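You operate a simulated robot arm through the tools that you are given. There is no shell and no other tool. Be economical: measure what you need, move in short steps, check, and stop when the job is done.

Carry out the task below with a simulated robot arm. There is one attempt and no reset: what you move stays moved.

JOB
Take the blue gauge and put it on top of the brown box on the counter top. Then take the yellow gauge and put it in the inside of the outline tray. Then take the green gauge and put it on the counter top. Then take the yellow pack from the top of the grey block and leave it on top of the hose coil. Then take the green computer and leave it in the sk pickup. Then open the wooden drawer, fetch the blue computer and set it inside, then shut the drawer. Then push the drier drawer shut. Then take the blue weight from the returns tray and put it on the top of the wooden table. Then take the white pack from the left of the rack tray and leave it on top of the white book. Then fetch the blue compass and set it in the mesh of the parts drier. Then open the weights drawer, take the yellow weight on the teal mat and put it away in the inside of the weights drawer and shut the drawer again. Then pull the dehumidifier door open. Do these in the order given.

The check looks at the end state, three seconds after you hand in, the way a careful person would. Anything else that was tipped, shoved, dropped, spilled or broken makes it a failure.

ROBOT AND FRAMES
A 7-joint arm with a vacuum gripper on a trunk, on a base that drives. Base frame: it is fixed to the floor where the robot stands at the start and does not move with it; the origin is under the middle of the robot, x ahead of it, y to its left, z up; the surface under the hand at the start is at about z = 0.86. Units: m, rad, N and s.
With the tool pointing down near the work surface it reaches from about 0.1 to 0.64 m from the robot's upright axis, wherever it stands. Its first joint turns from -2.007 to 2.007 rad. Places, roughly: blue compass [0.5, 0.25, 0.75]; blue computer [1.5, 2.75, 0.75]; blue gauge [0.5, 0, 0.75]; blue weight [0.75, 2.75, 1]; brown box [3, 1, 1]; counter top [3.1, 0.1, 0.9]; dehumidifier door [2.9, -0.7, 0.3]; drier drawer [1.7, 2.6, 0.9]; green computer [1.5, 3, 0.75]; green gauge [0.5, 0.25, 0.75]; hose coil (15x15x4 cm) [3.2, 0.8, 0.9]; inside of the outline tray (24x20 cm) [-1.26, 0.8, 0.88]; inside of the weights drawer [-0.3, 2.9, 0.7]; mesh of the parts drier (19x15 cm) [-1.26, 1.62, 0.96]; pickup (21x15 cm) [2.14, 2.72, 0.84]; till [3.1, -1.7, 0.6]; top of the wooden table [1.6, 2.9, 0.8]; weights drawer [-0.3, 2.8, 0.7]; white book [3.25, 0.5, 1]; wooden drawer [3, -1.7, 0.7]; yellow gauge [0.5, 0, 0.75]; yellow pack [1.75, 3, 1]; yellow weight [-1.25, -1.25, 0.75]. Payload 2.55 kg.
Tool frame: the origin (TCP) lies in the middle of the cups' lips, and z points out of the cups. The gripper has 1 cup of 0.044 m across, covering 0.044 by 0.044 m (tool x, y); the bellows give 0.02 m. With the vacuum on, a cup seals on a smooth face that it is pressed against (1 to 4 N); it does not hold porous or soft things. The pull reaches 55 N.
Orientation is that of the tool frame in the base frame, as a unit quaternion [w, x, y, z]. With the cups facing straight down, the tool's x points along the base's -x, its y along +y and its z along -z.

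CONTROLS
- The arm moves only by the tool move_arm. Its argument "targets" is a list of rows, each a list of 6 numbers: the shift along the tool's x, y, z in units of 200 mm (1.0 is 200 mm), then the turn, a rotation vector about the tool's x, y, z in units of 90 degrees (1.0 is 90 degrees). In form: [[x, y, z, rx, ry, rz], ...]. A call has 1 to 12 rows; each row is the pose to reach, as a shift and turn from the pose commanded when the call began, along the tool's axes at that moment. "suction" is the vacuum: 1 switches it on, -1 off, set as the call begins (left out, the last holds). A call with a number of a shift or a turn outside -1 to 1 is refused whole. Rows are played at 5 a second. More than 0.05 m and 0.15 rad between two rows, or a gripper value outside its range, and nothing of the call is played. A pose out of reach is approached as far as the arm can. The call stops where the force on the tool passes 40 N (or 10 N more than at its start, if that is more) or the arm is blocked; 0.2 s more then pass. The pull builds up within a second once a cup has sealed. Time passes only in rows, and 0.2 s behind the last, so rows that repeat a pose give it time. It gives the time, the measured TCP pose, the force on the tool (base axes) and the pull of the vacuum at its end, in the units of the frame above (readings bear some noise), with the torque about the TCP (base axes, N m) and any sound that the robot's microphone picked up.
- Cameras (640 x 400 px; columns grow to the right, rows downward): "scene" is now at [-0.003, 0.2039, 1.8122]; the picture's right is [0.44, -0.90, 0.00], its down [-0.80, -0.39, -0.46] and it looks along [0.41, 0.20, -0.89] (base axes); focal length 258 px, centre (320, 200). "wrist" rides on the gripper at [0.081, 0.006, -0.173] in the tool frame; the picture's right is [-0.08, 1.00, 0.00], its down [-0.89, -0.07, -0.45] and it looks along [-0.44, -0.04, 0.90] (tool axes); focal length 256 px, centre (320, 200).
- grab_frame(camera): a new picture of that camera. It takes no simulated time.
- lift_body(by): slides the trunk up (or, below 0, down) by that many m; the arm and the scene camera ride with it, the base frame stays. It gives what a move gives, with no picture.
- steer(legs): drives the robot by 1 to 6 legs, each [ahead, left, turn to the left] in m, m and rad, along the robot's own axes; the way and the turn of a leg run together, so that a leg with both is an arc; at most 1.5 m and 3.142 rad a leg. The arm and the cameras ride along, it lands a little off, and it stops where it bumps. It gives what a move gives.
- turn_head(pan, tilt): turns the head with the scene camera to pan (to the left, within 2.705 rad either way) and tilt (down, from -0.506 to 1.204), counted from straight ahead of the robot. It gives what a move gives.
- pixel_to_xyz(camera, pixels): there is no depth. For up to 12 entries [column, row, z] of the newest picture of that camera ("zoom" is the newest enlarged one), the place [x, y] in the base frame at which the ray of that pixel passes the height z, good to about 0.002 m. It takes no simulated time.
- zoom(camera, box): a new picture of the part [left, top, right, bottom] of that camera's present view, enlarged. It takes no simulated time.
- job_done(): hands the job in; it is judged then, once.

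Keep the steps short. Do not move on a guess: measure, check each grasp and each placing, and mend mistakes. In all there are 392 turns and 360 pictures (those below and enlarged ones count). Leave the vacuum off and the arm clear of the work at the hand-in unless told otherwise, and finish with a single line.

The tools are called after "Request:" as a command line: name --pt "numbers of a row" for each row, then --argument value for the rest, lists and objects as JSON in quotes. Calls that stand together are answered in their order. move_arm: Moves the arm, as the interface text tells. Its arguments: {"type":"object","properties":{"targets":{"type":"array"},"suction":{"type":"number"}},"required":["targets"]} The other tools are called the same way: lift_body (by) slides the trunk up or down; steer (legs) drives the base; turn_head (pan, tilt) turns the head that bears the scene camera; grab_frame (camera) takes a picture; pixel_to_xyz (camera, pixels) gives the place at which the rays of pixels pass given heights; zoom (camera, box) takes an enlarged picture of a part of a camera's view; job_done () hands the job in.

At the start:

```text
t: 0.0
tool_pos: [0.4286, 0.1935, 1.0631]
tcp_rot: [0.0, 0.0, 1.0, 0.0]
contact_force: [-0.4, 0.3, -0.4]
moment: [0.05, -0.03, 0.02]
pull: 0.1
trunk travel left (down, up): [-0.925, 0.065]
robot x, y, heading: [0.001, -0.0011, -0.003]
head pan, tilt: [0.459, 1.098]
```

scene: 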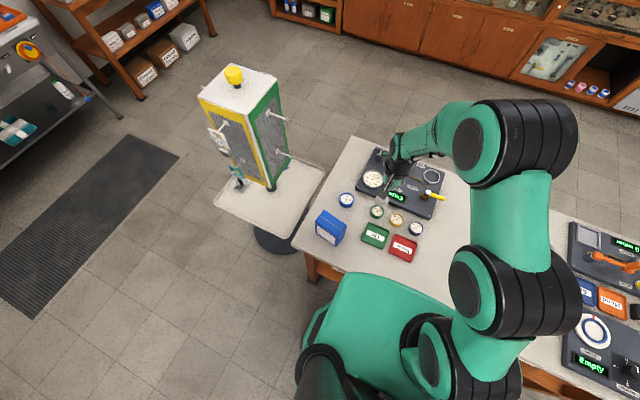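
wrist: 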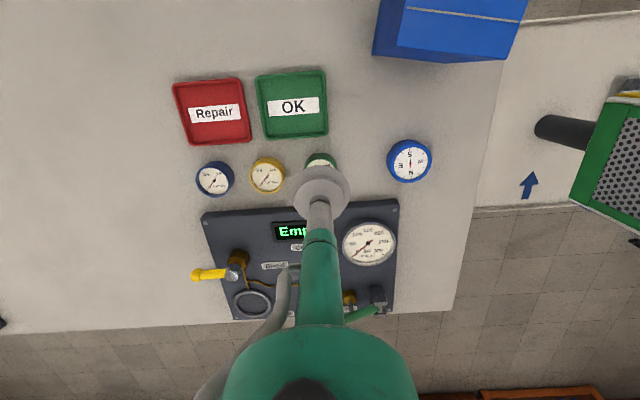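

I'll start by locating the gauges in the wrist view and looking around with the head.

Request:
pixel_to_xyz --camera "wrist" --pixels '[[214, 179, 0.88], [267, 175, 0.88], [319, 160, 0.88], [409, 160, 0.88], [214, 179, 0.86], [267, 175, 0.86]]'

Request:
zoom --camera "wrist" --box '[160, 60, 480, 260]'

Request:
turn_head --pan 0 --tilt 0.35

Request:
grab_frame --camera "scene"

Request:
turn_head --pan 1.3 --tilt 0.35

Request:
grab_frame --camera "scene"

Request:
turn_head --pan 2.6 --tilt 0.35

Request:
grab_frame --camera "scene"

Request:
turn_head --pan -1.3 --tilt 0.35

Request:
grab_frame --camera "scene"

Request:
turn_head --pan -2.6 --tilt 0.35

Request:
grab_frame --camera "scene"

```text
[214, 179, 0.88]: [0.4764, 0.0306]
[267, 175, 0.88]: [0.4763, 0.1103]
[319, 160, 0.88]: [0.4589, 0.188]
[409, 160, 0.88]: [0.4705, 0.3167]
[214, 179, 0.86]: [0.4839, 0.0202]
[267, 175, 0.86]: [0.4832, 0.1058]
```

```text
2.00 times, centred on (320, 160) of wrist
```

zoom: 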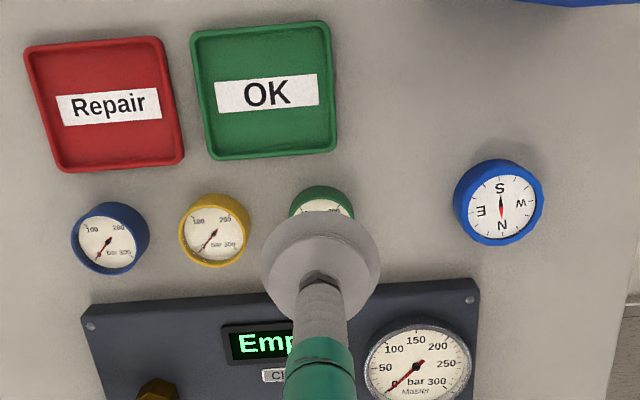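

```text
t: 1.1
tool_pos: [0.4287, 0.1928, 1.063]
tcp_rot: [0.0, 0.0, 1.0, 0.0]
contact_force: [0.1, -0.1, 1.3]
moment: [-0.01, 0.02, 0.02]
pull: 0.1
trunk travel left (down, up): [-0.925, 0.065]
robot x, y, heading: [-0.0029, -0.002, -0.0]
head pan, tilt: [0.0, 0.351]
```

```text
356 pictures are left
```

scene: 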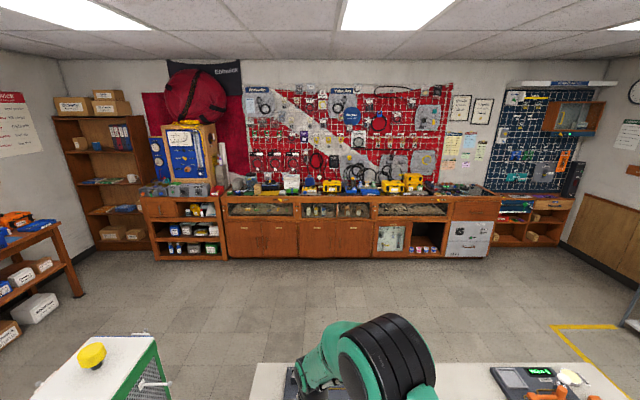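

```text
t: 2.6
tool_pos: [0.4287, 0.1929, 1.062]
tcp_rot: [0.0, 0.0, 1.0, 0.0]
contact_force: [-1.3, -0.1, -0.1]
moment: [-0.02, 0.03, 0.01]
pull: 0.1
trunk travel left (down, up): [-0.925, 0.065]
robot x, y, heading: [0.0009, 0.0028, 0.007]
head pan, tilt: [1.3, 0.351]
```

```text
355 pictures are left
```

scene: 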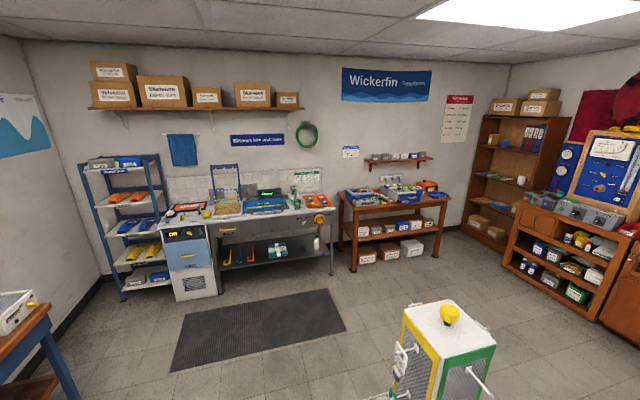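

```text
t: 4.0
tool_pos: [0.4288, 0.1926, 1.064]
tcp_rot: [0.0, 0.001, 1.0, 0.0]
contact_force: [0.0, -0.3, -0.2]
moment: [0.01, 0.0, 0.03]
pull: 0.0
trunk travel left (down, up): [-0.925, 0.065]
robot x, y, heading: [-0.0009, -0.0013, -0.001]
head pan, tilt: [2.601, 0.351]
```

```text
354 pictures are left
```

scene: 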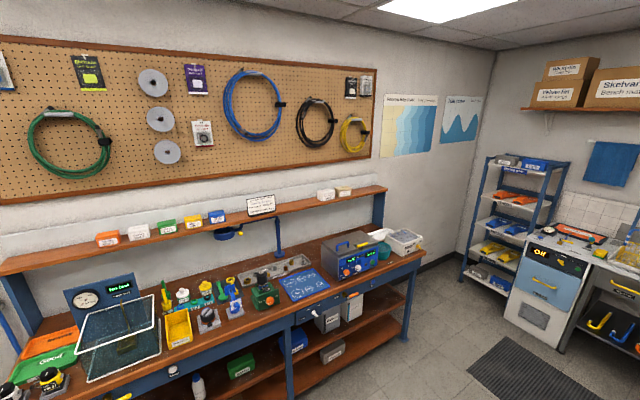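

```text
t: 7.2
tool_pos: [0.4294, 0.1928, 1.0626]
tcp_rot: [0.0, -0.001, 1.0, 0.0]
contact_force: [-0.4, -0.3, 0.5]
moment: [0.03, -0.02, 0.0]
pull: 0.0
trunk travel left (down, up): [-0.925, 0.065]
robot x, y, heading: [-0.0023, -0.0006, 0.004]
head pan, tilt: [-1.3, 0.351]
```

```text
353 pictures are left
```

scene: 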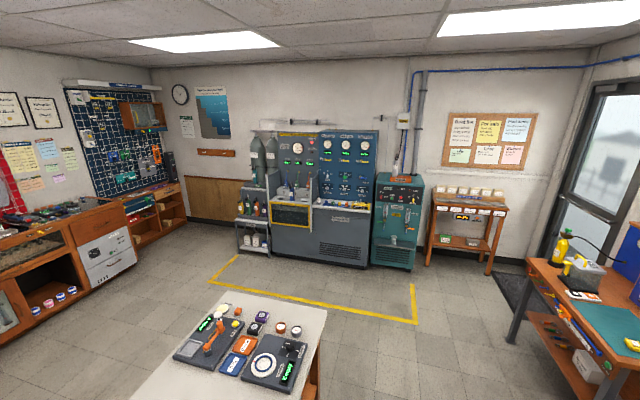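

```text
t: 8.7
tool_pos: [0.4284, 0.1923, 1.0635]
tcp_rot: [0.0, 0.0, 1.0, 0.001]
contact_force: [-0.2, -0.3, -0.3]
moment: [0.02, -0.02, -0.02]
pull: 0.1
trunk travel left (down, up): [-0.925, 0.065]
robot x, y, heading: [0.0015, -0.001, -0.004]
head pan, tilt: [-2.601, 0.351]
```

```text
352 pictures are left
```

scene: 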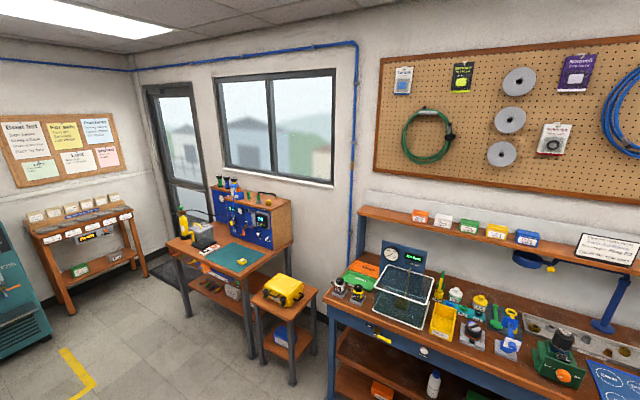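

The gauges stand in a row ahead. I'll move over the blue gauge (about x 0.476, y 0.03) and go partly down, then look again to get its height.

Request:
move_arm --pt "-0.06 -0.2 0 0 0 0" --pt "-0.12 -0.4 0 0 0 0" --pt "-0.18 -0.6 0 0 0 0" --pt "-0.24 -0.81 0 0 0 0" --pt "-0.24 -0.81 0.22 0 0 0" --pt "-0.24 -0.81 0.4 0 0 0" --pt "-0.24 -0.81 0.4 0 0 0"

Request:
grab_frame --camera "wrist"

```text
t: 10.3
tool_pos: [0.4767, 0.032, 0.9829]
tcp_rot: [0.0, 0.0, 1.0, 0.0]
contact_force: [0.0, 0.8, -0.2]
moment: [0.0, -0.01, 0.01]
pull: 0.0
trunk travel left (down, up): [-0.925, 0.065]
robot x, y, heading: [-0.0013, -0.0018, 0.002]
head pan, tilt: [-2.601, 0.351]
```

```text
351 pictures are left
```

wrist: 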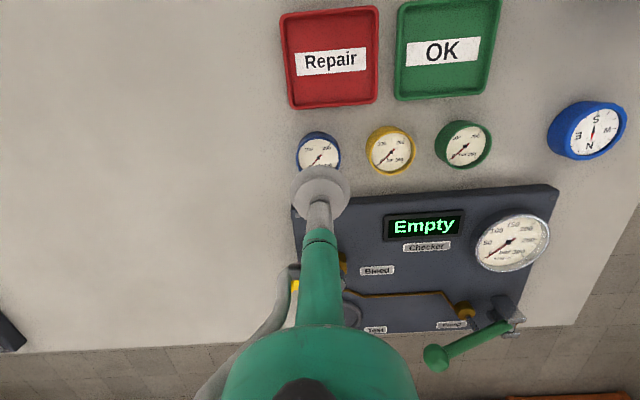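

I'll compare the gauges' places at candidate heights against the first view to fix their top height.

Request:
pixel_to_xyz --camera "wrist" --pixels '[[319, 154, 0.88], [319, 154, 0.87], [391, 150, 0.89], [391, 150, 0.88], [391, 150, 0.87], [463, 146, 0.88], [463, 146, 0.87], [590, 132, 0.88], [590, 132, 0.89], [590, 132, 0.87]]'

Request:
zoom --camera "wrist" --box '[270, 100, 510, 250]'

```text
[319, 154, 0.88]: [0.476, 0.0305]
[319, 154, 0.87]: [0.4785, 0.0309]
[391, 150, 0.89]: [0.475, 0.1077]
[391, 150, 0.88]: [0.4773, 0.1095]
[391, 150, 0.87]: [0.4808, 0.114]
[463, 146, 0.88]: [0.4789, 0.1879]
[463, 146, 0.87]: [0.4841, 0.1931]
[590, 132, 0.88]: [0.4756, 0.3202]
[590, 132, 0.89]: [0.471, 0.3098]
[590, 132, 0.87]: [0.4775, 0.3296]
```

```text
2.67 times, centred on (390, 175) of wrist
```

zoom: 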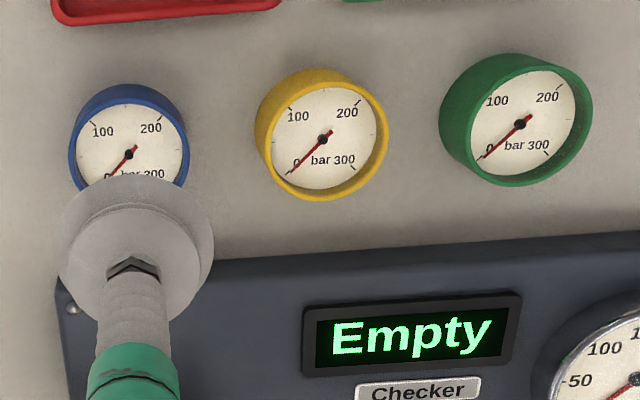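

Tops sit at z≈0.88. I'll lower onto the blue gauge with suction on, slowly at the end.

Request:
move_arm --pt "0 0 0.2 0 0 0" --pt "0 0 0.4 0 0 0" --pt "0 0 0.48 0 0 0" --pt "0 0 0.51 0 0 0" --pt "0 0 0.53 0 0 0" --pt "0 0 0.53 0 0 0" --suction 1

```text
t: 11.5
tool_pos: [0.4787, 0.0321, 0.8803]
tcp_rot: [0.003, 0.0, 1.0, -0.001]
contact_force: [-7.6, -1.0, 24.0]
moment: [-0.22, 0.02, -0.02]
pull: 54.8
trunk travel left (down, up): [-0.925, 0.065]
robot x, y, heading: [-0.0005, 0.0014, -0.002]
head pan, tilt: [-2.601, 0.351]
stopped in row 5: the force on the tool passed its limit at 40 N (the readings are from after the stop); the commanded pose is now the measured one
```

Sealed (pull 54.8 N); top slightly higher than guessed. Lift and check.

Request:
move_arm --pt "0 0 -0.05 0 0 0" --pt "0 0 -0.25 0 0 0" --pt "0 0 -0.5 0 0 0" --pt "0 0 -0.75 0 0 0" --pt "0 0 -0.95 0 0 0" --pt "0 0 -0.95 0 0 0"

Request:
grab_frame --camera "wrist"

Request:
turn_head --pan 0.35 --tilt 0.5

Request:
grab_frame --camera "scene"

```text
t: 12.9
tool_pos: [0.4765, 0.0307, 1.0679]
tcp_rot: [0.002, 0.0, 1.0, 0.0]
contact_force: [-0.1, 0.0, 0.2]
moment: [-0.05, -0.06, -0.01]
pull: 55.2
trunk travel left (down, up): [-0.925, 0.065]
robot x, y, heading: [0.001, -0.0013, -0.0]
head pan, tilt: [-2.601, 0.351]
```

```text
349 pictures are left
```

wrist: 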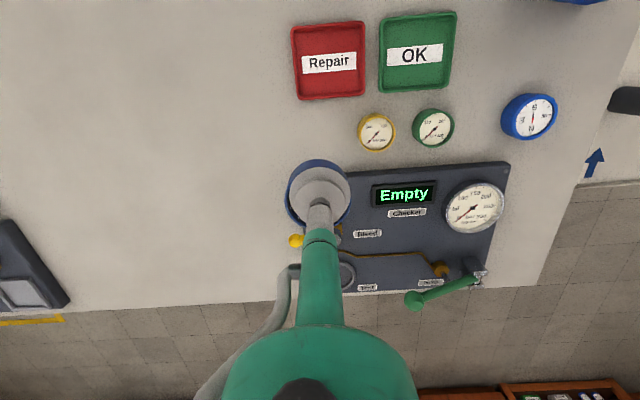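

```text
t: 15.5
tool_pos: [0.4764, 0.0305, 1.0692]
tcp_rot: [0.003, 0.001, 1.0, 0.0]
contact_force: [-0.3, -1.0, -1.1]
moment: [-0.03, -0.07, -0.01]
pull: 54.8
trunk travel left (down, up): [-0.925, 0.065]
robot x, y, heading: [-0.0006, -0.0022, 0.0]
head pan, tilt: [0.351, 0.499]
```

```text
348 pictures are left
```

scene: 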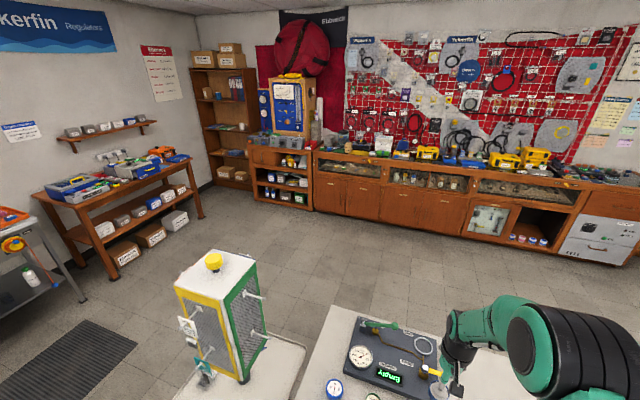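

Blue gauge held. Now look closely at the counter.

Request:
zoom --camera "scene" --box '[240, 110, 440, 235]'

Request:
zoom --camera "scene" --box '[440, 130, 640, 255]'

```text
3.20 times, centred on (340, 172) of scene
```

zoom: 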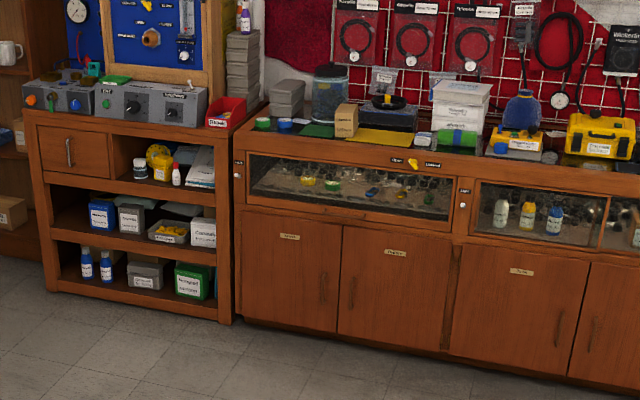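

```text
3.20 times, centred on (540, 192) of scene
```

zoom: 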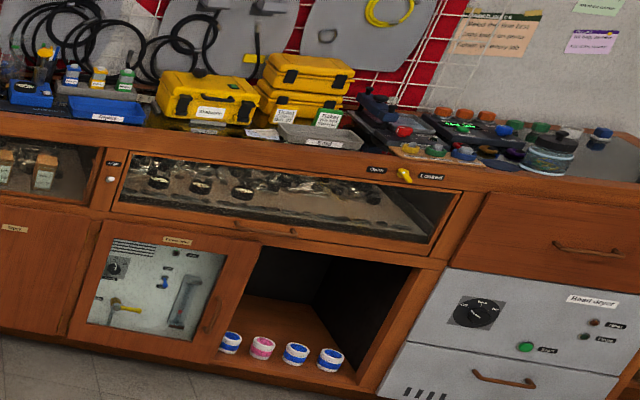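

I need a floor map around me before driving. I'll tilt the head down ahead-left and to the left.

Request:
turn_head --pan 0.8 --tilt 0.95

Request:
grab_frame --camera "scene"

Request:
pixel_to_xyz --camera "scene" --pixels '[[200, 200, 0], [320, 200, 0.86], [320, 300, 0]]'

Request:
turn_head --pan -0.8 --tilt 0.95

Request:
grab_frame --camera "scene"

```text
t: 16.4
tool_pos: [0.477, 0.0305, 1.0697]
tcp_rot: [0.003, 0.0, 1.0, 0.0]
contact_force: [0.9, -0.1, -1.0]
moment: [-0.04, -0.06, -0.01]
pull: 55.1
trunk travel left (down, up): [-0.925, 0.065]
robot x, y, heading: [-0.0025, 0.0017, 0.002]
head pan, tilt: [0.799, 0.949]
```

```text
345 pictures are left
```

scene: 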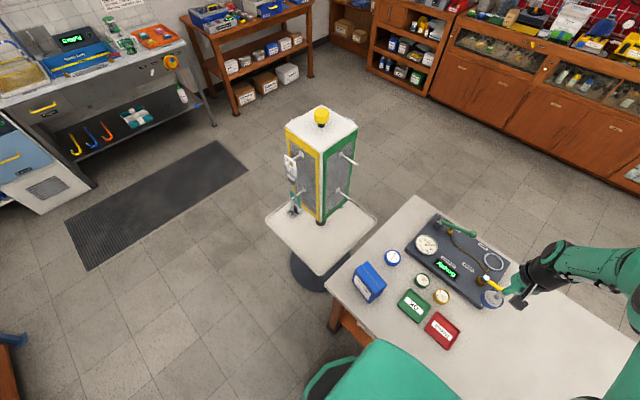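

```text
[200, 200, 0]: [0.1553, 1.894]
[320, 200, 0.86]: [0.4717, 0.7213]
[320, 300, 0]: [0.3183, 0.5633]
```

```text
t: 18.1
tool_pos: [0.4767, 0.0315, 1.0687]
tcp_rot: [0.002, 0.0, 1.0, 0.001]
contact_force: [-0.8, 0.6, -0.3]
moment: [-0.04, -0.04, -0.01]
pull: 55.2
trunk travel left (down, up): [-0.925, 0.065]
robot x, y, heading: [0.0014, -0.0013, 0.004]
head pan, tilt: [-0.799, 0.949]
```

```text
344 pictures are left
```

scene: 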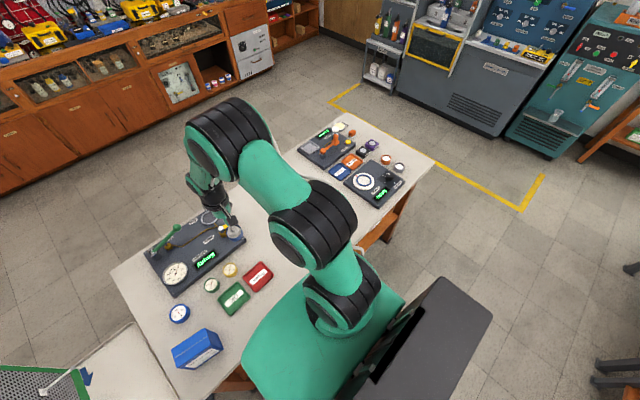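

Measure the table corners in this view (z 0.86) and counter front.

Request:
pixel_to_xyz --camera "scene" --pixels '[[112, 270, 0.86], [347, 113, 0.86], [436, 160, 0.86], [70, 370, 0.86], [133, 322, 0.75], [60, 170, 0.0], [210, 92, 0.0], [430, 90, 0.0], [535, 150, 0.0], [525, 210, 0.0]]'

Request:
turn_head --pan 0.8 --tilt 0.95

Request:
grab_frame --camera "scene"

Request:
pixel_to_xyz --camera "scene" --pixels '[[414, 196, 0.86], [327, 280, 0.86], [265, 218, 0.8], [320, 275, 0.8], [376, 220, 0.8], [292, 270, 0.0], [340, 285, 0.0], [425, 92, 0.0], [640, 195, 0.0], [322, 110, 1.25]]'

```text
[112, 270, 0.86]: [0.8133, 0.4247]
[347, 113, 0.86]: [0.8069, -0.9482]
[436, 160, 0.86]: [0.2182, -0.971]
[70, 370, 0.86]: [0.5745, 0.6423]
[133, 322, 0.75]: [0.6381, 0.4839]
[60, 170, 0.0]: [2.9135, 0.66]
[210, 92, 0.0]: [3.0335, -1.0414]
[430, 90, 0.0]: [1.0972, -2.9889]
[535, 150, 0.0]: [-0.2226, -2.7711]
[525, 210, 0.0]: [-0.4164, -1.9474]
```

```text
t: 19.7
tool_pos: [0.4783, 0.0309, 1.0689]
tcp_rot: [0.003, 0.001, 1.0, 0.0]
contact_force: [0.0, 0.2, -1.3]
moment: [-0.01, -0.07, 0.01]
pull: 55.1
trunk travel left (down, up): [-0.925, 0.065]
robot x, y, heading: [0.0026, -0.0001, 0.004]
head pan, tilt: [0.799, 0.949]
```

```text
343 pictures are left
```

scene: 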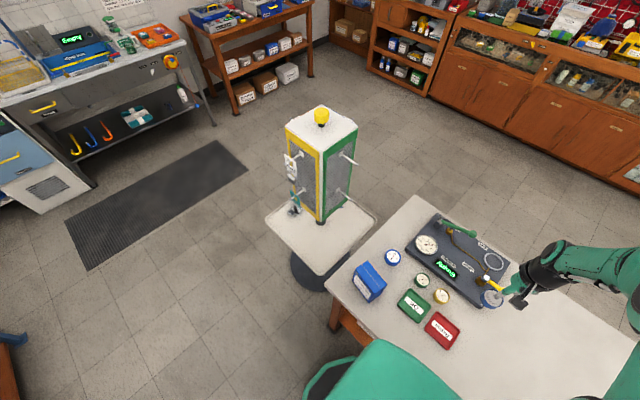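

```text
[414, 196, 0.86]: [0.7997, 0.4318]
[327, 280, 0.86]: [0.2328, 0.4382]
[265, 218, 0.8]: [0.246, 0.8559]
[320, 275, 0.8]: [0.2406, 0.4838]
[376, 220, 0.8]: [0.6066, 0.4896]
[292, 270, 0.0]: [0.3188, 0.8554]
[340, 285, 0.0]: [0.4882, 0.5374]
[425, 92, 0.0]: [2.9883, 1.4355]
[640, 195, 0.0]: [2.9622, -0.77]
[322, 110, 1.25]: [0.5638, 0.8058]
```

I'll look behind me at the floor before backing up.

Request:
turn_head --pan 2.6 --tilt 0.8

Request:
grab_frame --camera "scene"

Request:
pixel_to_xyz --camera "scene" --pixels '[[320, 200, 0.0], [320, 200, 0.86], [200, 200, 0.86], [440, 200, 0.86]]'

Request:
turn_head --pan -2.6 --tilt 0.8

Request:
grab_frame --camera "scene"

Request:
pixel_to_xyz --camera "scene" --pixels '[[320, 200, 0.0], [320, 200, 0.86], [200, 200, 0.86], [440, 200, 0.86]]'

```text
t: 21.5
tool_pos: [0.4771, 0.0305, 1.0693]
tcp_rot: [0.003, -0.001, 1.0, 0.0]
contact_force: [-0.4, 0.2, -1.2]
moment: [-0.01, -0.03, 0.02]
pull: 55.3
trunk travel left (down, up): [-0.925, 0.065]
robot x, y, heading: [-0.001, -0.001, 0.0]
head pan, tilt: [2.601, 0.799]
```

```text
342 pictures are left
```

scene: 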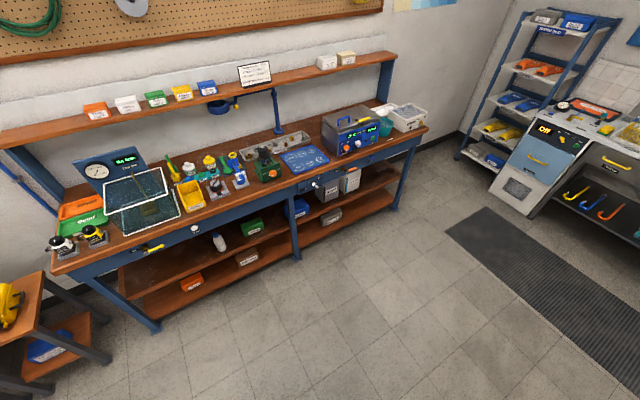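

```text
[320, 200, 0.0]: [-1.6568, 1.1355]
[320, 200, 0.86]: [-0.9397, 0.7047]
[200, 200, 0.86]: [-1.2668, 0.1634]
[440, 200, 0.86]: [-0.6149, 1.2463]
```

```text
t: 25.6
tool_pos: [0.4774, 0.03, 1.0693]
tcp_rot: [0.002, 0.0, 1.0, -0.001]
contact_force: [-0.3, 0.0, -0.9]
moment: [-0.03, -0.07, 0.02]
pull: 54.3
trunk travel left (down, up): [-0.925, 0.065]
robot x, y, heading: [-0.0006, 0.0008, -0.0]
head pan, tilt: [-2.601, 0.799]
```

```text
341 pictures are left
```

scene: 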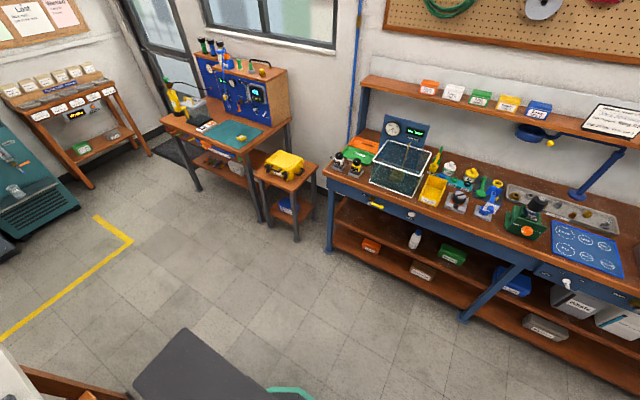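

```text
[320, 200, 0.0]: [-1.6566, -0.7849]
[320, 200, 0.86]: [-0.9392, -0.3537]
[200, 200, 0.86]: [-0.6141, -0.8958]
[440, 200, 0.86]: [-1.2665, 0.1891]
```

The way back (0.35 m), left 1.3 m, then ahead is clear. I drive around the pedestal toward the counter, stopping short.

Request:
steer --legs '[[-0.35, 0, 0], [0, 1.3, 0], [1.4, 0, 0], [1.0, -0.3, 0]]'

Request:
turn_head --pan 0 --tilt 0.6

Request:
grab_frame --camera "scene"

Request:
grab_frame --camera "wrist"

```text
t: 45.5
tool_pos: [2.5349, 1.0079, 1.0688]
tcp_rot: [0.002, 0.002, 1.0, 0.0]
contact_force: [0.3, 0.2, -1.3]
moment: [-0.01, -0.04, 0.0]
pull: 54.9
trunk travel left (down, up): [-0.925, 0.065]
robot x, y, heading: [2.0582, 0.9768, -0.003]
head pan, tilt: [-2.601, 0.799]
```

```text
t: 47.9
tool_pos: [2.534, 1.0082, 1.0697]
tcp_rot: [0.002, 0.002, 1.0, 0.0]
contact_force: [0.5, 0.3, -0.5]
moment: [-0.01, -0.02, -0.02]
pull: 54.7
trunk travel left (down, up): [-0.925, 0.065]
robot x, y, heading: [2.0591, 0.9785, -0.004]
head pan, tilt: [0.0, 0.6]
```

```text
340 pictures are left
```

scene: 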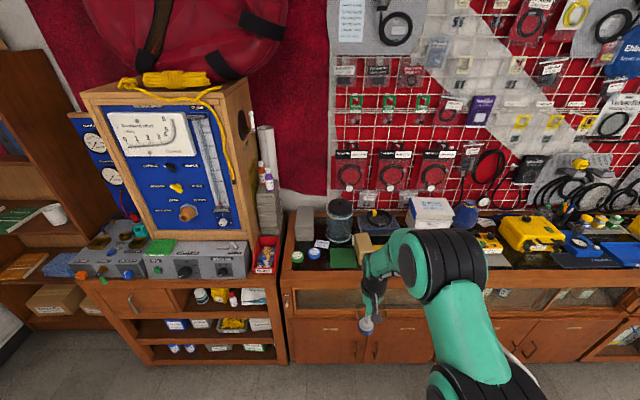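

```text
339 pictures are left
```

wrist: 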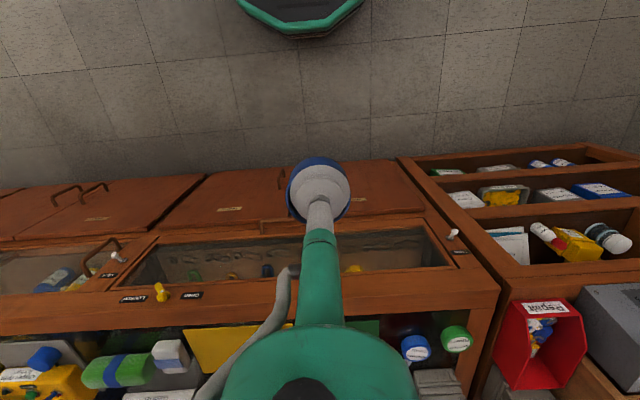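

I zoom on the counter around the brown box (about 370,245).

Request:
zoom --camera "scene" --box '[280, 190, 480, 315]'

Request:
pixel_to_xyz --camera "scene" --pixels '[[285, 272, 0.9], [366, 240, 1.0], [366, 240, 0.95], [300, 210, 1.0], [340, 205, 1.05]]'

```text
3.20 times, centred on (380, 252) of scene
```

zoom: 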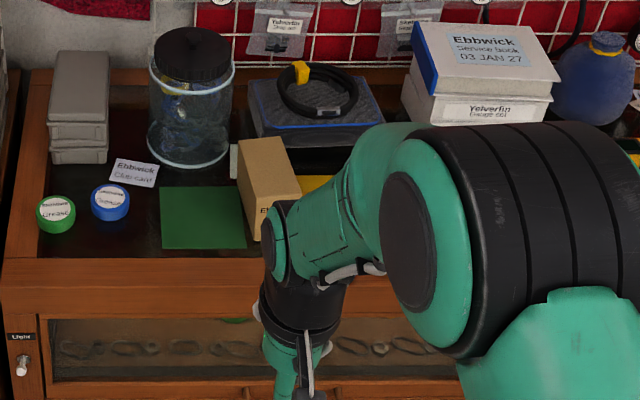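

```text
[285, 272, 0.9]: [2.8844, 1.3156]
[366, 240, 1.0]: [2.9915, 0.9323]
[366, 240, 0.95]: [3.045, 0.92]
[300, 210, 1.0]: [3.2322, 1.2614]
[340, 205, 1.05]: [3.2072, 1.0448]
```

Brown box at around (3.0, 0.93), partly behind the arm. I raise the hand 0.15 and move it left 0.12 to get clear sight, then drive ahead.

Request:
move_arm --pt "0 0.15 -0.2 0 0 0" --pt "0 0.3 -0.4 0 0 0" --pt "0 0.5 -0.6 0 0 0" --pt "0 0.7 -0.75 0 0 0" --pt "0 0.7 -0.75 0 0 0"

Request:
steer --legs '[[0.33, 0, 0]]'

Request:
grab_frame --camera "wrist"

Request:
turn_head --pan -0.2 --tilt 0.9

Request:
grab_frame --camera "scene"

```text
refused: row 3 steps farther than a row can; nothing moved
```

```text
t: 50.1
tool_pos: [2.8651, 1.0076, 1.0696]
tcp_rot: [0.003, 0.0, 1.0, 0.0]
contact_force: [0.1, -0.3, -1.3]
moment: [0.0, -0.04, 0.0]
pull: 55.1
trunk travel left (down, up): [-0.925, 0.065]
robot x, y, heading: [2.3853, 0.9814, -0.002]
head pan, tilt: [0.0, 0.6]
```

```text
337 pictures are left
```

wrist: 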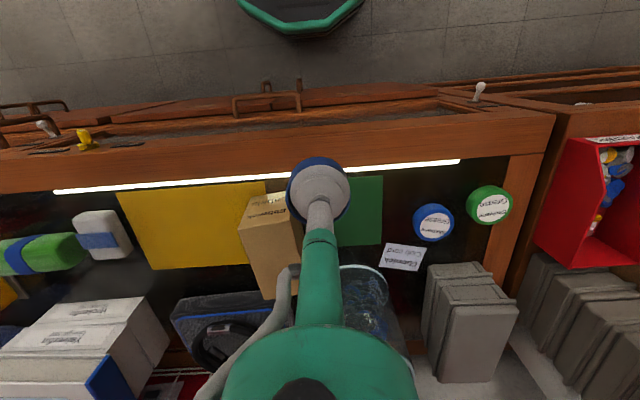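

```text
t: 50.9
tool_pos: [2.8649, 1.0098, 1.0693]
tcp_rot: [0.003, 0.0, 1.0, 0.001]
contact_force: [-0.7, -0.5, -1.8]
moment: [-0.03, -0.01, 0.01]
pull: 55.2
trunk travel left (down, up): [-0.925, 0.065]
robot x, y, heading: [2.386, 0.9769, -0.003]
head pan, tilt: [-0.201, 0.901]
```

```text
336 pictures are left
```

scene: 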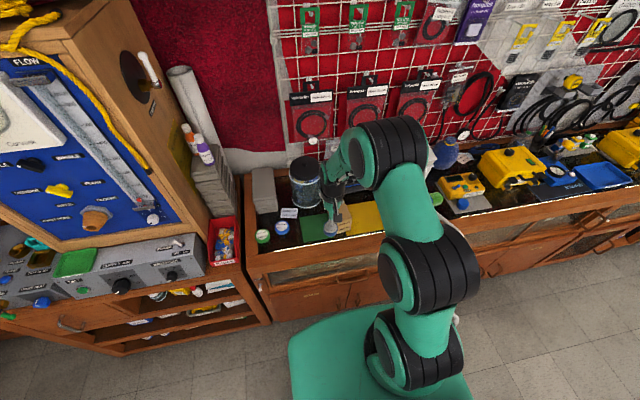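

The arm move was refused as too big a step, but the drive was clear. Now raise in smaller steps and shift left.

Request:
move_arm --pt "0 0 -0.2 0 0 0" --pt "0 0 -0.4 0 0 0" --pt "0 0.15 -0.5 0 0 0" --pt "0 0.35 -0.5 0 0 0" --pt "0 0.35 -0.5 0 0 0"

Request:
grab_frame --camera "wrist"

Request:
zoom --camera "wrist" --box '[160, 150, 400, 300]'

```text
t: 52.1
tool_pos: [2.8632, 1.079, 1.1704]
tcp_rot: [0.003, 0.001, 1.0, 0.001]
contact_force: [0.4, 0.7, -1.3]
moment: [-0.03, -0.03, -0.03]
pull: 54.6
trunk travel left (down, up): [-0.925, 0.065]
robot x, y, heading: [2.389, 0.9789, -0.001]
head pan, tilt: [-0.201, 0.901]
```

```text
335 pictures are left
```

wrist: 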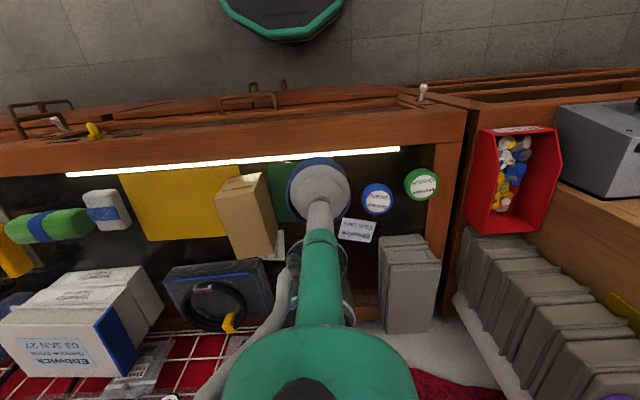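

```text
2.67 times, centred on (280, 225) of wrist
```

zoom: 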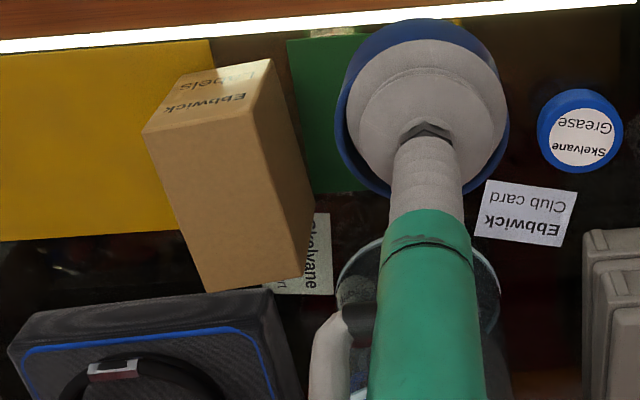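

Find the box height: match bottom corner (zoom 272,60 at counter height) to top corner (257,95).

Request:
pixel_to_xyz --camera "zoom" --pixels '[[272, 60, 0.9], [272, 60, 0.92], [257, 95, 0.96], [257, 95, 0.98], [257, 95, 1.0], [142, 130, 0.98], [207, 292, 0.98], [303, 275, 0.98], [315, 215, 0.9], [142, 130, 1.0], [207, 292, 1.0], [303, 275, 1.0]]'

```text
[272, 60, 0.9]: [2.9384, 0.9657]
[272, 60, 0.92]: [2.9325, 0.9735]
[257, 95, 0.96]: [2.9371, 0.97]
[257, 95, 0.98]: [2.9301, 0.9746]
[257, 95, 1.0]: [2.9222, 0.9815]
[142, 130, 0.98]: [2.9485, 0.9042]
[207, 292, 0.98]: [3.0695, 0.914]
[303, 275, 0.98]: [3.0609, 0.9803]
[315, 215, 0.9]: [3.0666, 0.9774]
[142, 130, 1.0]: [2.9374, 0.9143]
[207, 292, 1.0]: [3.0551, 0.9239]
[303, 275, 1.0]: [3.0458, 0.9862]
```

Box top is about z 0.965, centre ≈ (3.01, 0.938). I drive 0.1 closer so the reach is comfortable.

Request:
steer --legs '[[0.1, 0, 0]]'

```text
t: 53.2
tool_pos: [2.9629, 1.0784, 1.1699]
tcp_rot: [0.003, 0.001, 1.0, 0.0]
contact_force: [0.8, 0.2, -1.5]
moment: [0.02, 0.02, -0.01]
pull: 55.5
trunk travel left (down, up): [-0.925, 0.065]
robot x, y, heading: [2.4854, 0.9802, -0.003]
head pan, tilt: [-0.201, 0.901]
```

Move over the box centre and down to 2.5 cm above, then picture.

Request:
move_arm --pt "-0.08 -0.23 0 0 0 0" --pt "-0.16 -0.46 0 0 0 0" --pt "-0.235 -0.7 0 0 0 0" --pt "-0.235 -0.7 0.24 0 0 0" --pt "-0.235 -0.7 0.48 0 0 0" --pt "-0.235 -0.7 0.7 0 0 0" --pt "-0.235 -0.7 0.7 0 0 0"

Request:
zoom --camera "wrist" --box '[200, 100, 440, 250]'

```text
refused: row 3 steps farther than a row can; nothing moved
```

```text
2.67 times, centred on (320, 175) of wrist
```

zoom: 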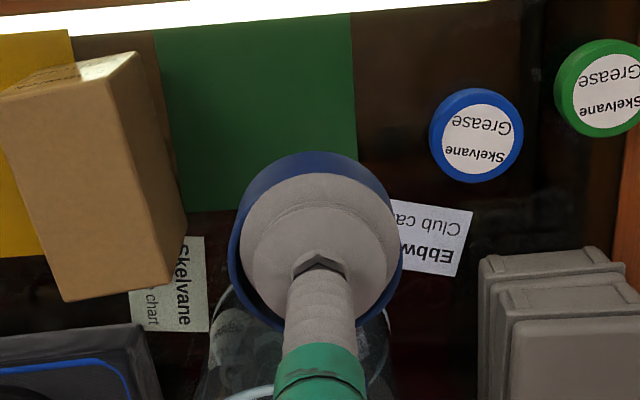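

Step too long; recheck the box corners from this view and then move with smaller rows.

Request:
pixel_to_xyz --camera "zoom" --pixels '[[0, 98, 0.965], [108, 88, 0.965], [65, 300, 0.965], [175, 265, 0.965], [85, 185, 0.965]]'

Request:
move_arm --pt "-0.07 -0.2 0 0 0 0" --pt "-0.14 -0.4 0 0 0 0" --pt "-0.2 -0.6 0 0 0 0" --pt "-0.235 -0.7 0 0 0 0" --pt "-0.235 -0.7 0.24 0 0 0" --pt "-0.235 -0.7 0.48 0 0 0" --pt "-0.235 -0.7 0.7 0 0 0" --pt "-0.235 -0.7 0.7 0 0 0"

Request:
zoom --camera "wrist" --box '[200, 100, 440, 250]'

```text
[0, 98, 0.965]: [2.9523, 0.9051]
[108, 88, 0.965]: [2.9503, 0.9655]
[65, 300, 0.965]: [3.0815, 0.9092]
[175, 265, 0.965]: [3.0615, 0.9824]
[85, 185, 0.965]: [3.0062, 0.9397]
```

```text
t: 55.0
tool_pos: [3.0093, 0.9397, 1.0307]
tcp_rot: [0.003, 0.0, 1.0, 0.0]
contact_force: [0.3, 0.0, -0.7]
moment: [0.0, -0.03, -0.01]
pull: 55.1
trunk travel left (down, up): [-0.925, 0.065]
robot x, y, heading: [2.4896, 0.9829, -0.004]
head pan, tilt: [-0.201, 0.901]
```

```text
2.67 times, centred on (320, 175) of wrist
```

zoom: 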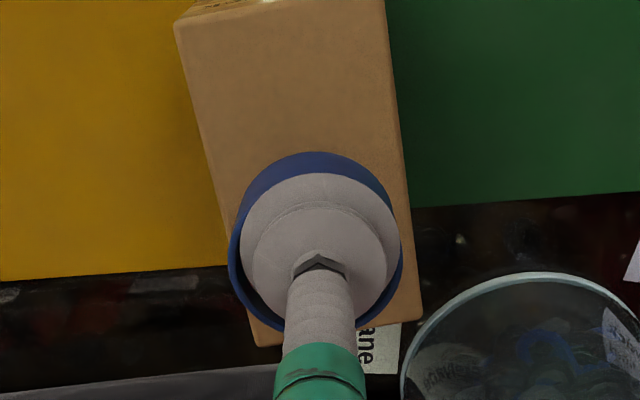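

Well aligned. Lower gently until contact.

Request:
move_arm --pt "0 0 0.1 0 0 0" --pt "0 0 0.16 0 0 0" --pt "0 0 0.19 0 0 0" --pt "0 0 0.205 0 0 0"

```text
t: 56.0
tool_pos: [3.0098, 0.9387, 0.9933]
tcp_rot: [0.007, 0.0, 1.0, -0.001]
contact_force: [-3.9, 0.3, 28.1]
moment: [-0.65, 0.23, -0.1]
pull: 54.5
trunk travel left (down, up): [-0.925, 0.065]
robot x, y, heading: [2.4881, 0.9773, 0.002]
head pan, tilt: [-0.201, 0.901]
```

In contact (28 N). Ease up slightly, release and retreat.

Request:
move_arm --pt "0 0 -0.015 0 0 0" --pt "0 0 -0.015 0 0 0" --pt "0 0 -0.015 0 0 0" --pt "0 0 -0.03 0 0 0" --pt "0 0 -0.1 0 0 0" --pt "0 0 -0.3 0 0 0" --pt "0 0 -0.5 0 0 0" --pt "0.2 0 -0.6 0 0 0" --pt "0.4 0 -0.6 0 0 0" --pt "0.4 0 -0.6 0 0 0" --suction -1

Request:
grab_frame --camera "wrist"

```text
t: 58.2
tool_pos: [2.929, 0.9395, 1.11]
tcp_rot: [0.002, 0.0, 1.0, 0.0]
contact_force: [0.5, -1.0, 0.3]
moment: [-0.01, 0.01, 0.0]
pull: 0.1
trunk travel left (down, up): [-0.925, 0.065]
robot x, y, heading: [2.4878, 0.9799, -0.003]
head pan, tilt: [-0.201, 0.901]
```

```text
331 pictures are left
```

wrist: 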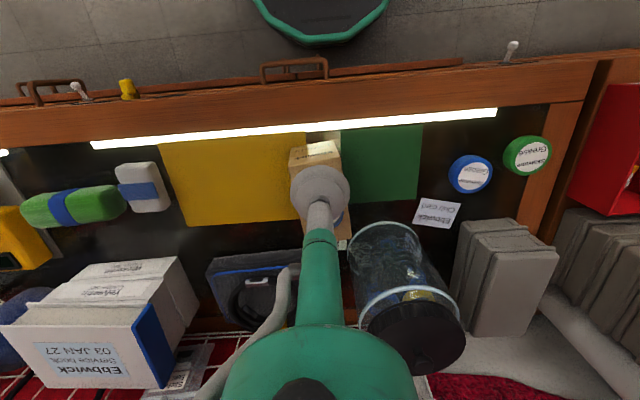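

The arm hides the gauge; shift the hand left to verify.

Request:
move_arm --pt "0 0.2 -0.1 0 0 0" --pt "0 0.4 -0.2 0 0 0" --pt "0 0.6 -0.3 0 0 0" --pt "0 0.6 -0.3 0 0 0"

Request:
grab_frame --camera "wrist"

```text
t: 59.2
tool_pos: [2.9298, 1.0597, 1.1687]
tcp_rot: [0.002, 0.002, 1.0, 0.0]
contact_force: [0.2, -1.0, -0.1]
moment: [0.02, 0.01, 0.02]
pull: 0.1
trunk travel left (down, up): [-0.925, 0.065]
robot x, y, heading: [2.4878, 0.9771, 0.002]
head pan, tilt: [-0.201, 0.901]
```

```text
330 pictures are left
```

wrist: 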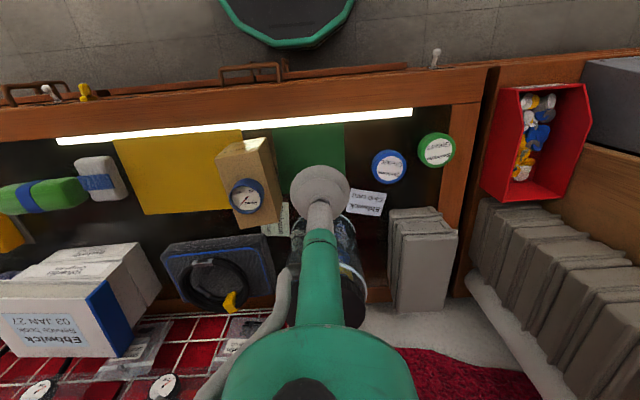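

Blue gauge sits on the brown box. Now drive back around to the gauge table.

Request:
steer --legs '[[-0.5, 0.3, 0], [-1.4, 0, 0], [-0.95, 0, 0], [0, -1.15, 0]]'

Request:
turn_head --pan 0.4 --tilt 0.9

Request:
grab_frame --camera "scene"

```text
t: 79.2
tool_pos: [0.0691, 0.2208, 1.1681]
tcp_rot: [0.003, -0.002, 1.0, 0.0]
contact_force: [-0.4, -1.0, 0.7]
moment: [-0.01, 0.01, 0.03]
pull: 0.1
trunk travel left (down, up): [-0.925, 0.065]
robot x, y, heading: [-0.3783, 0.1374, 0.002]
head pan, tilt: [-0.201, 0.901]
```

```text
t: 80.2
tool_pos: [0.0697, 0.2196, 1.1679]
tcp_rot: [0.002, -0.001, 1.0, 0.0]
contact_force: [0.7, -0.7, -1.0]
moment: [-0.01, -0.02, -0.02]
pull: 0.0
trunk travel left (down, up): [-0.925, 0.065]
robot x, y, heading: [-0.376, 0.1409, -0.0]
head pan, tilt: [0.4, 0.901]
```

```text
329 pictures are left
```

scene: 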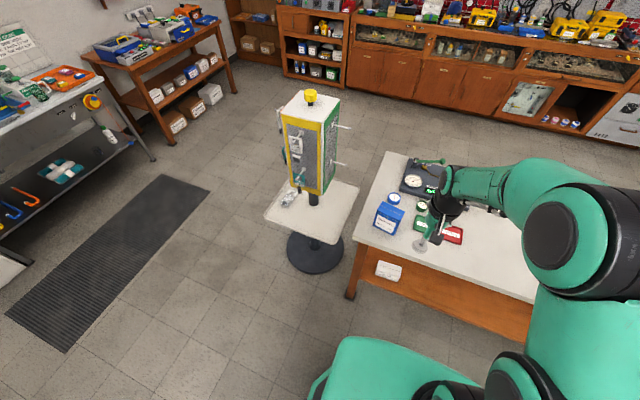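

Drive ahead 0.36 to the table and view from the wrist.

Request:
steer --legs '[[0.37, 0, 0]]'

Request:
grab_frame --camera "wrist"

```text
t: 82.5
tool_pos: [0.4364, 0.2218, 1.1679]
tcp_rot: [0.003, -0.001, 1.0, 0.0]
contact_force: [1.3, 0.2, 0.9]
moment: [-0.01, -0.03, 0.02]
pull: 0.0
trunk travel left (down, up): [-0.925, 0.065]
robot x, y, heading: [-0.0061, 0.1385, 0.004]
head pan, tilt: [0.4, 0.901]
```

```text
328 pictures are left
```

wrist: 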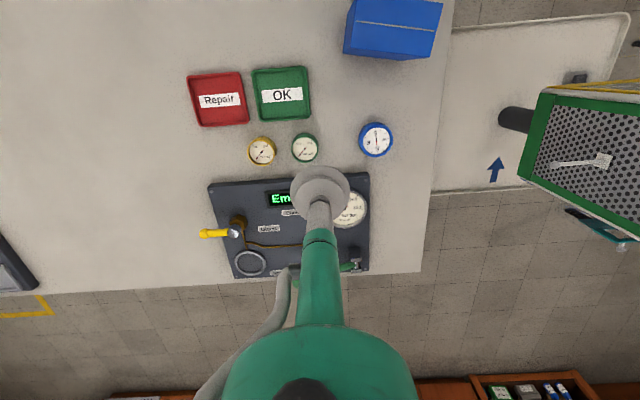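

Request:
pixel_to_xyz --camera "wrist" --pixels '[[262, 151, 0.885], [305, 148, 0.885], [376, 139, 0.885]]'

```text
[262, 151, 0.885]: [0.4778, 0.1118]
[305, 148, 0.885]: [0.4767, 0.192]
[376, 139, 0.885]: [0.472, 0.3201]
```

Consistent. Move over the yellow gauge and down to z≈0.97 first.

Request:
move_arm --pt "-0.07 -0.19 0.1 0 0 0" --pt "-0.14 -0.38 0.2 0 0 0" --pt "-0.205 -0.552 0.3 0 0 0" --pt "-0.205 -0.552 0.53 0 0 0" --pt "-0.205 -0.552 0.76 0 0 0" --pt "-0.205 -0.552 0.97 0 0 0" --pt "-0.205 -0.552 0.97 0 0 0"

Request:
zoom --camera "wrist" --box '[200, 100, 440, 250]'

```text
t: 84.1
tool_pos: [0.4781, 0.1104, 0.9747]
tcp_rot: [0.003, 0.0, 1.0, 0.0]
contact_force: [-1.2, 0.1, 0.3]
moment: [-0.04, -0.02, 0.01]
pull: 0.0
trunk travel left (down, up): [-0.925, 0.065]
robot x, y, heading: [-0.0046, 0.1393, -0.001]
head pan, tilt: [0.4, 0.901]
```

```text
2.67 times, centred on (320, 175) of wrist
```

zoom: 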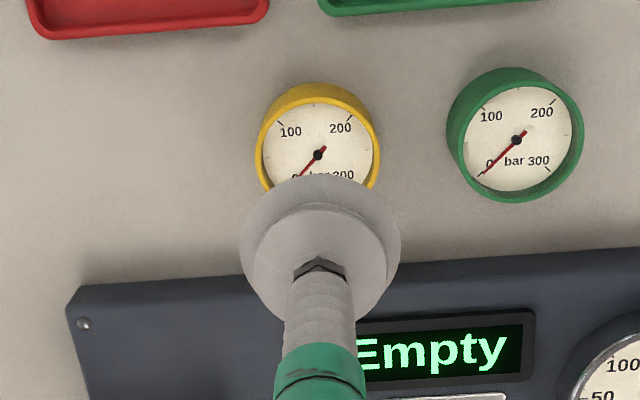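

Aligned. Lower to light contact with vacuum on.

Request:
move_arm --pt "0 0 0.2 0 0 0" --pt "0 0 0.38 0 0 0" --pt "0 0 0.43 0 0 0" --pt "0 0 0.445 0 0 0" --pt "0 0 0.455 0 0 0" --pt "0 0 0.455 0 0 0" --pt "0 0 0.455 0 0 0" --suction 1

```text
t: 85.7
tool_pos: [0.4779, 0.11, 0.8848]
tcp_rot: [0.005, -0.001, 1.0, 0.0]
contact_force: [-2.5, -0.1, 19.4]
moment: [-0.15, 0.15, 0.0]
pull: 54.8
trunk travel left (down, up): [-0.925, 0.065]
robot x, y, heading: [-0.0086, 0.1382, 0.004]
head pan, tilt: [0.4, 0.901]
```

Sealed. Lift, then back off and turn toward the rear bench.

Request:
move_arm --pt "0 0 -0.1 0 0 0" --pt "0 0 -0.3 0 0 0" --pt "0 0 -0.5 0 0 0" --pt "0 0 -0.7 0 0 0" --pt "0 0 -0.9 0 0 0" --pt "0 0 -1.0 0 0 0" --pt "0 0 -1.0 0 0 0"

Request:
steer --legs '[[-0.38, 0, 0], [0, 0.6, 0], [0, 0, 1.57], [0, 0, 1.57]]'

Request:
turn_head --pan 0 --tilt 0.8

Request:
grab_frame --camera "scene"

Request:
grab_frame --camera "wrist"

```text
t: 87.3
tool_pos: [0.4775, 0.1107, 1.0832]
tcp_rot: [0.003, -0.001, 1.0, 0.0]
contact_force: [0.3, 0.0, -1.2]
moment: [-0.01, -0.01, -0.01]
pull: 54.8
trunk travel left (down, up): [-0.925, 0.065]
robot x, y, heading: [-0.0098, 0.1429, 0.004]
head pan, tilt: [0.4, 0.901]
```

```text
t: 100.4
tool_pos: [-0.8749, 0.7654, 1.0839]
tcp_rot: [0.0, 1.0, 0.003, -0.004]
contact_force: [0.0, 0.8, -1.5]
moment: [0.02, -0.01, 0.02]
pull: 55.0
trunk travel left (down, up): [-0.925, 0.065]
robot x, y, heading: [-0.3855, 0.7411, -3.134]
head pan, tilt: [0.4, 0.901]
```

```text
t: 101.3
tool_pos: [-0.874, 0.7648, 1.0835]
tcp_rot: [0.001, 1.0, 0.004, -0.002]
contact_force: [-1.0, 0.5, -1.4]
moment: [0.01, -0.01, 0.0]
pull: 55.8
trunk travel left (down, up): [-0.925, 0.065]
robot x, y, heading: [-0.3906, 0.7405, -3.131]
head pan, tilt: [0.0, 0.799]
```

```text
326 pictures are left
```

scene: 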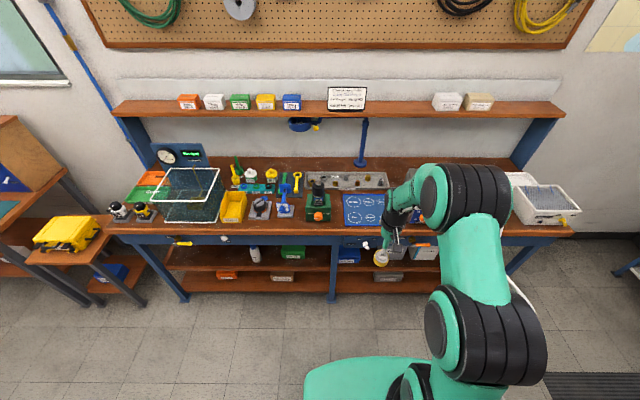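

```text
325 pictures are left
```

wrist: 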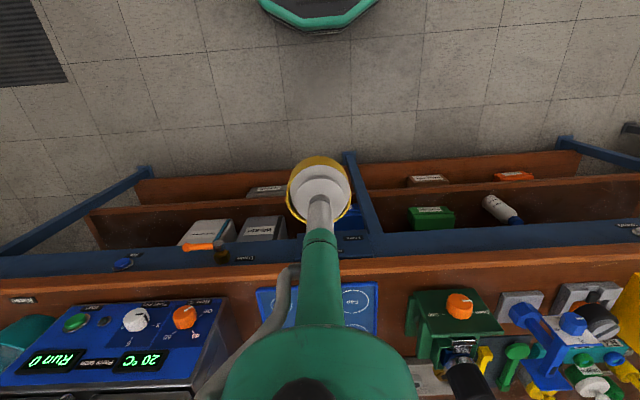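

The blue outline tray is ahead at (365,208). Measure it.

Request:
zoom --camera "scene" --box '[270, 150, 430, 250]'

Request:
pixel_to_xyz --camera "scene" --pixels '[[344, 194, 0.88], [387, 194, 0.88], [343, 225, 0.88], [366, 208, 0.88], [320, 240, 0.86], [543, 200, 0.96]]'

```text
4.00 times, centred on (350, 200) of scene
```

zoom: 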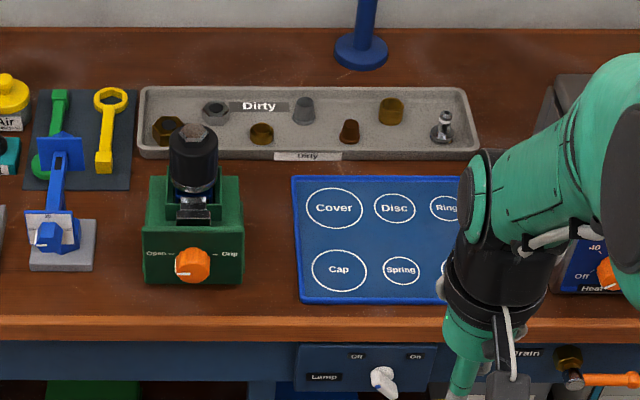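

```text
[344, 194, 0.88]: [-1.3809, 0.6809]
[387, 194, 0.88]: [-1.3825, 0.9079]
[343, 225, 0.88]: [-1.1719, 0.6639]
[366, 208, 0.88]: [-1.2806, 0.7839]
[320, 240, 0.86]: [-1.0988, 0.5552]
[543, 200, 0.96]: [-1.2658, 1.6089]
```

Drive ahead 0.35 m so the hand comes over the tray.

Request:
steer --legs '[[0.35, 0, 0]]'

Request:
grab_frame --camera "wrist"

```text
t: 103.5
tool_pos: [-1.2262, 0.7635, 1.0837]
tcp_rot: [0.0, 1.0, 0.003, -0.003]
contact_force: [-0.9, -0.4, -0.5]
moment: [-0.03, -0.01, 0.04]
pull: 55.3
trunk travel left (down, up): [-0.925, 0.065]
robot x, y, heading: [-0.7414, 0.7381, -3.138]
head pan, tilt: [0.0, 0.799]
```

```text
323 pictures are left
```

wrist: 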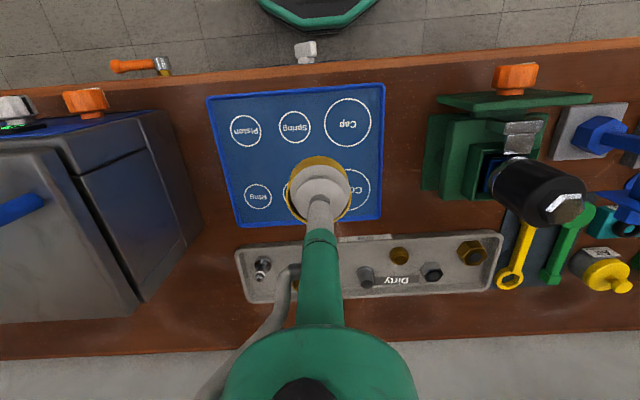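

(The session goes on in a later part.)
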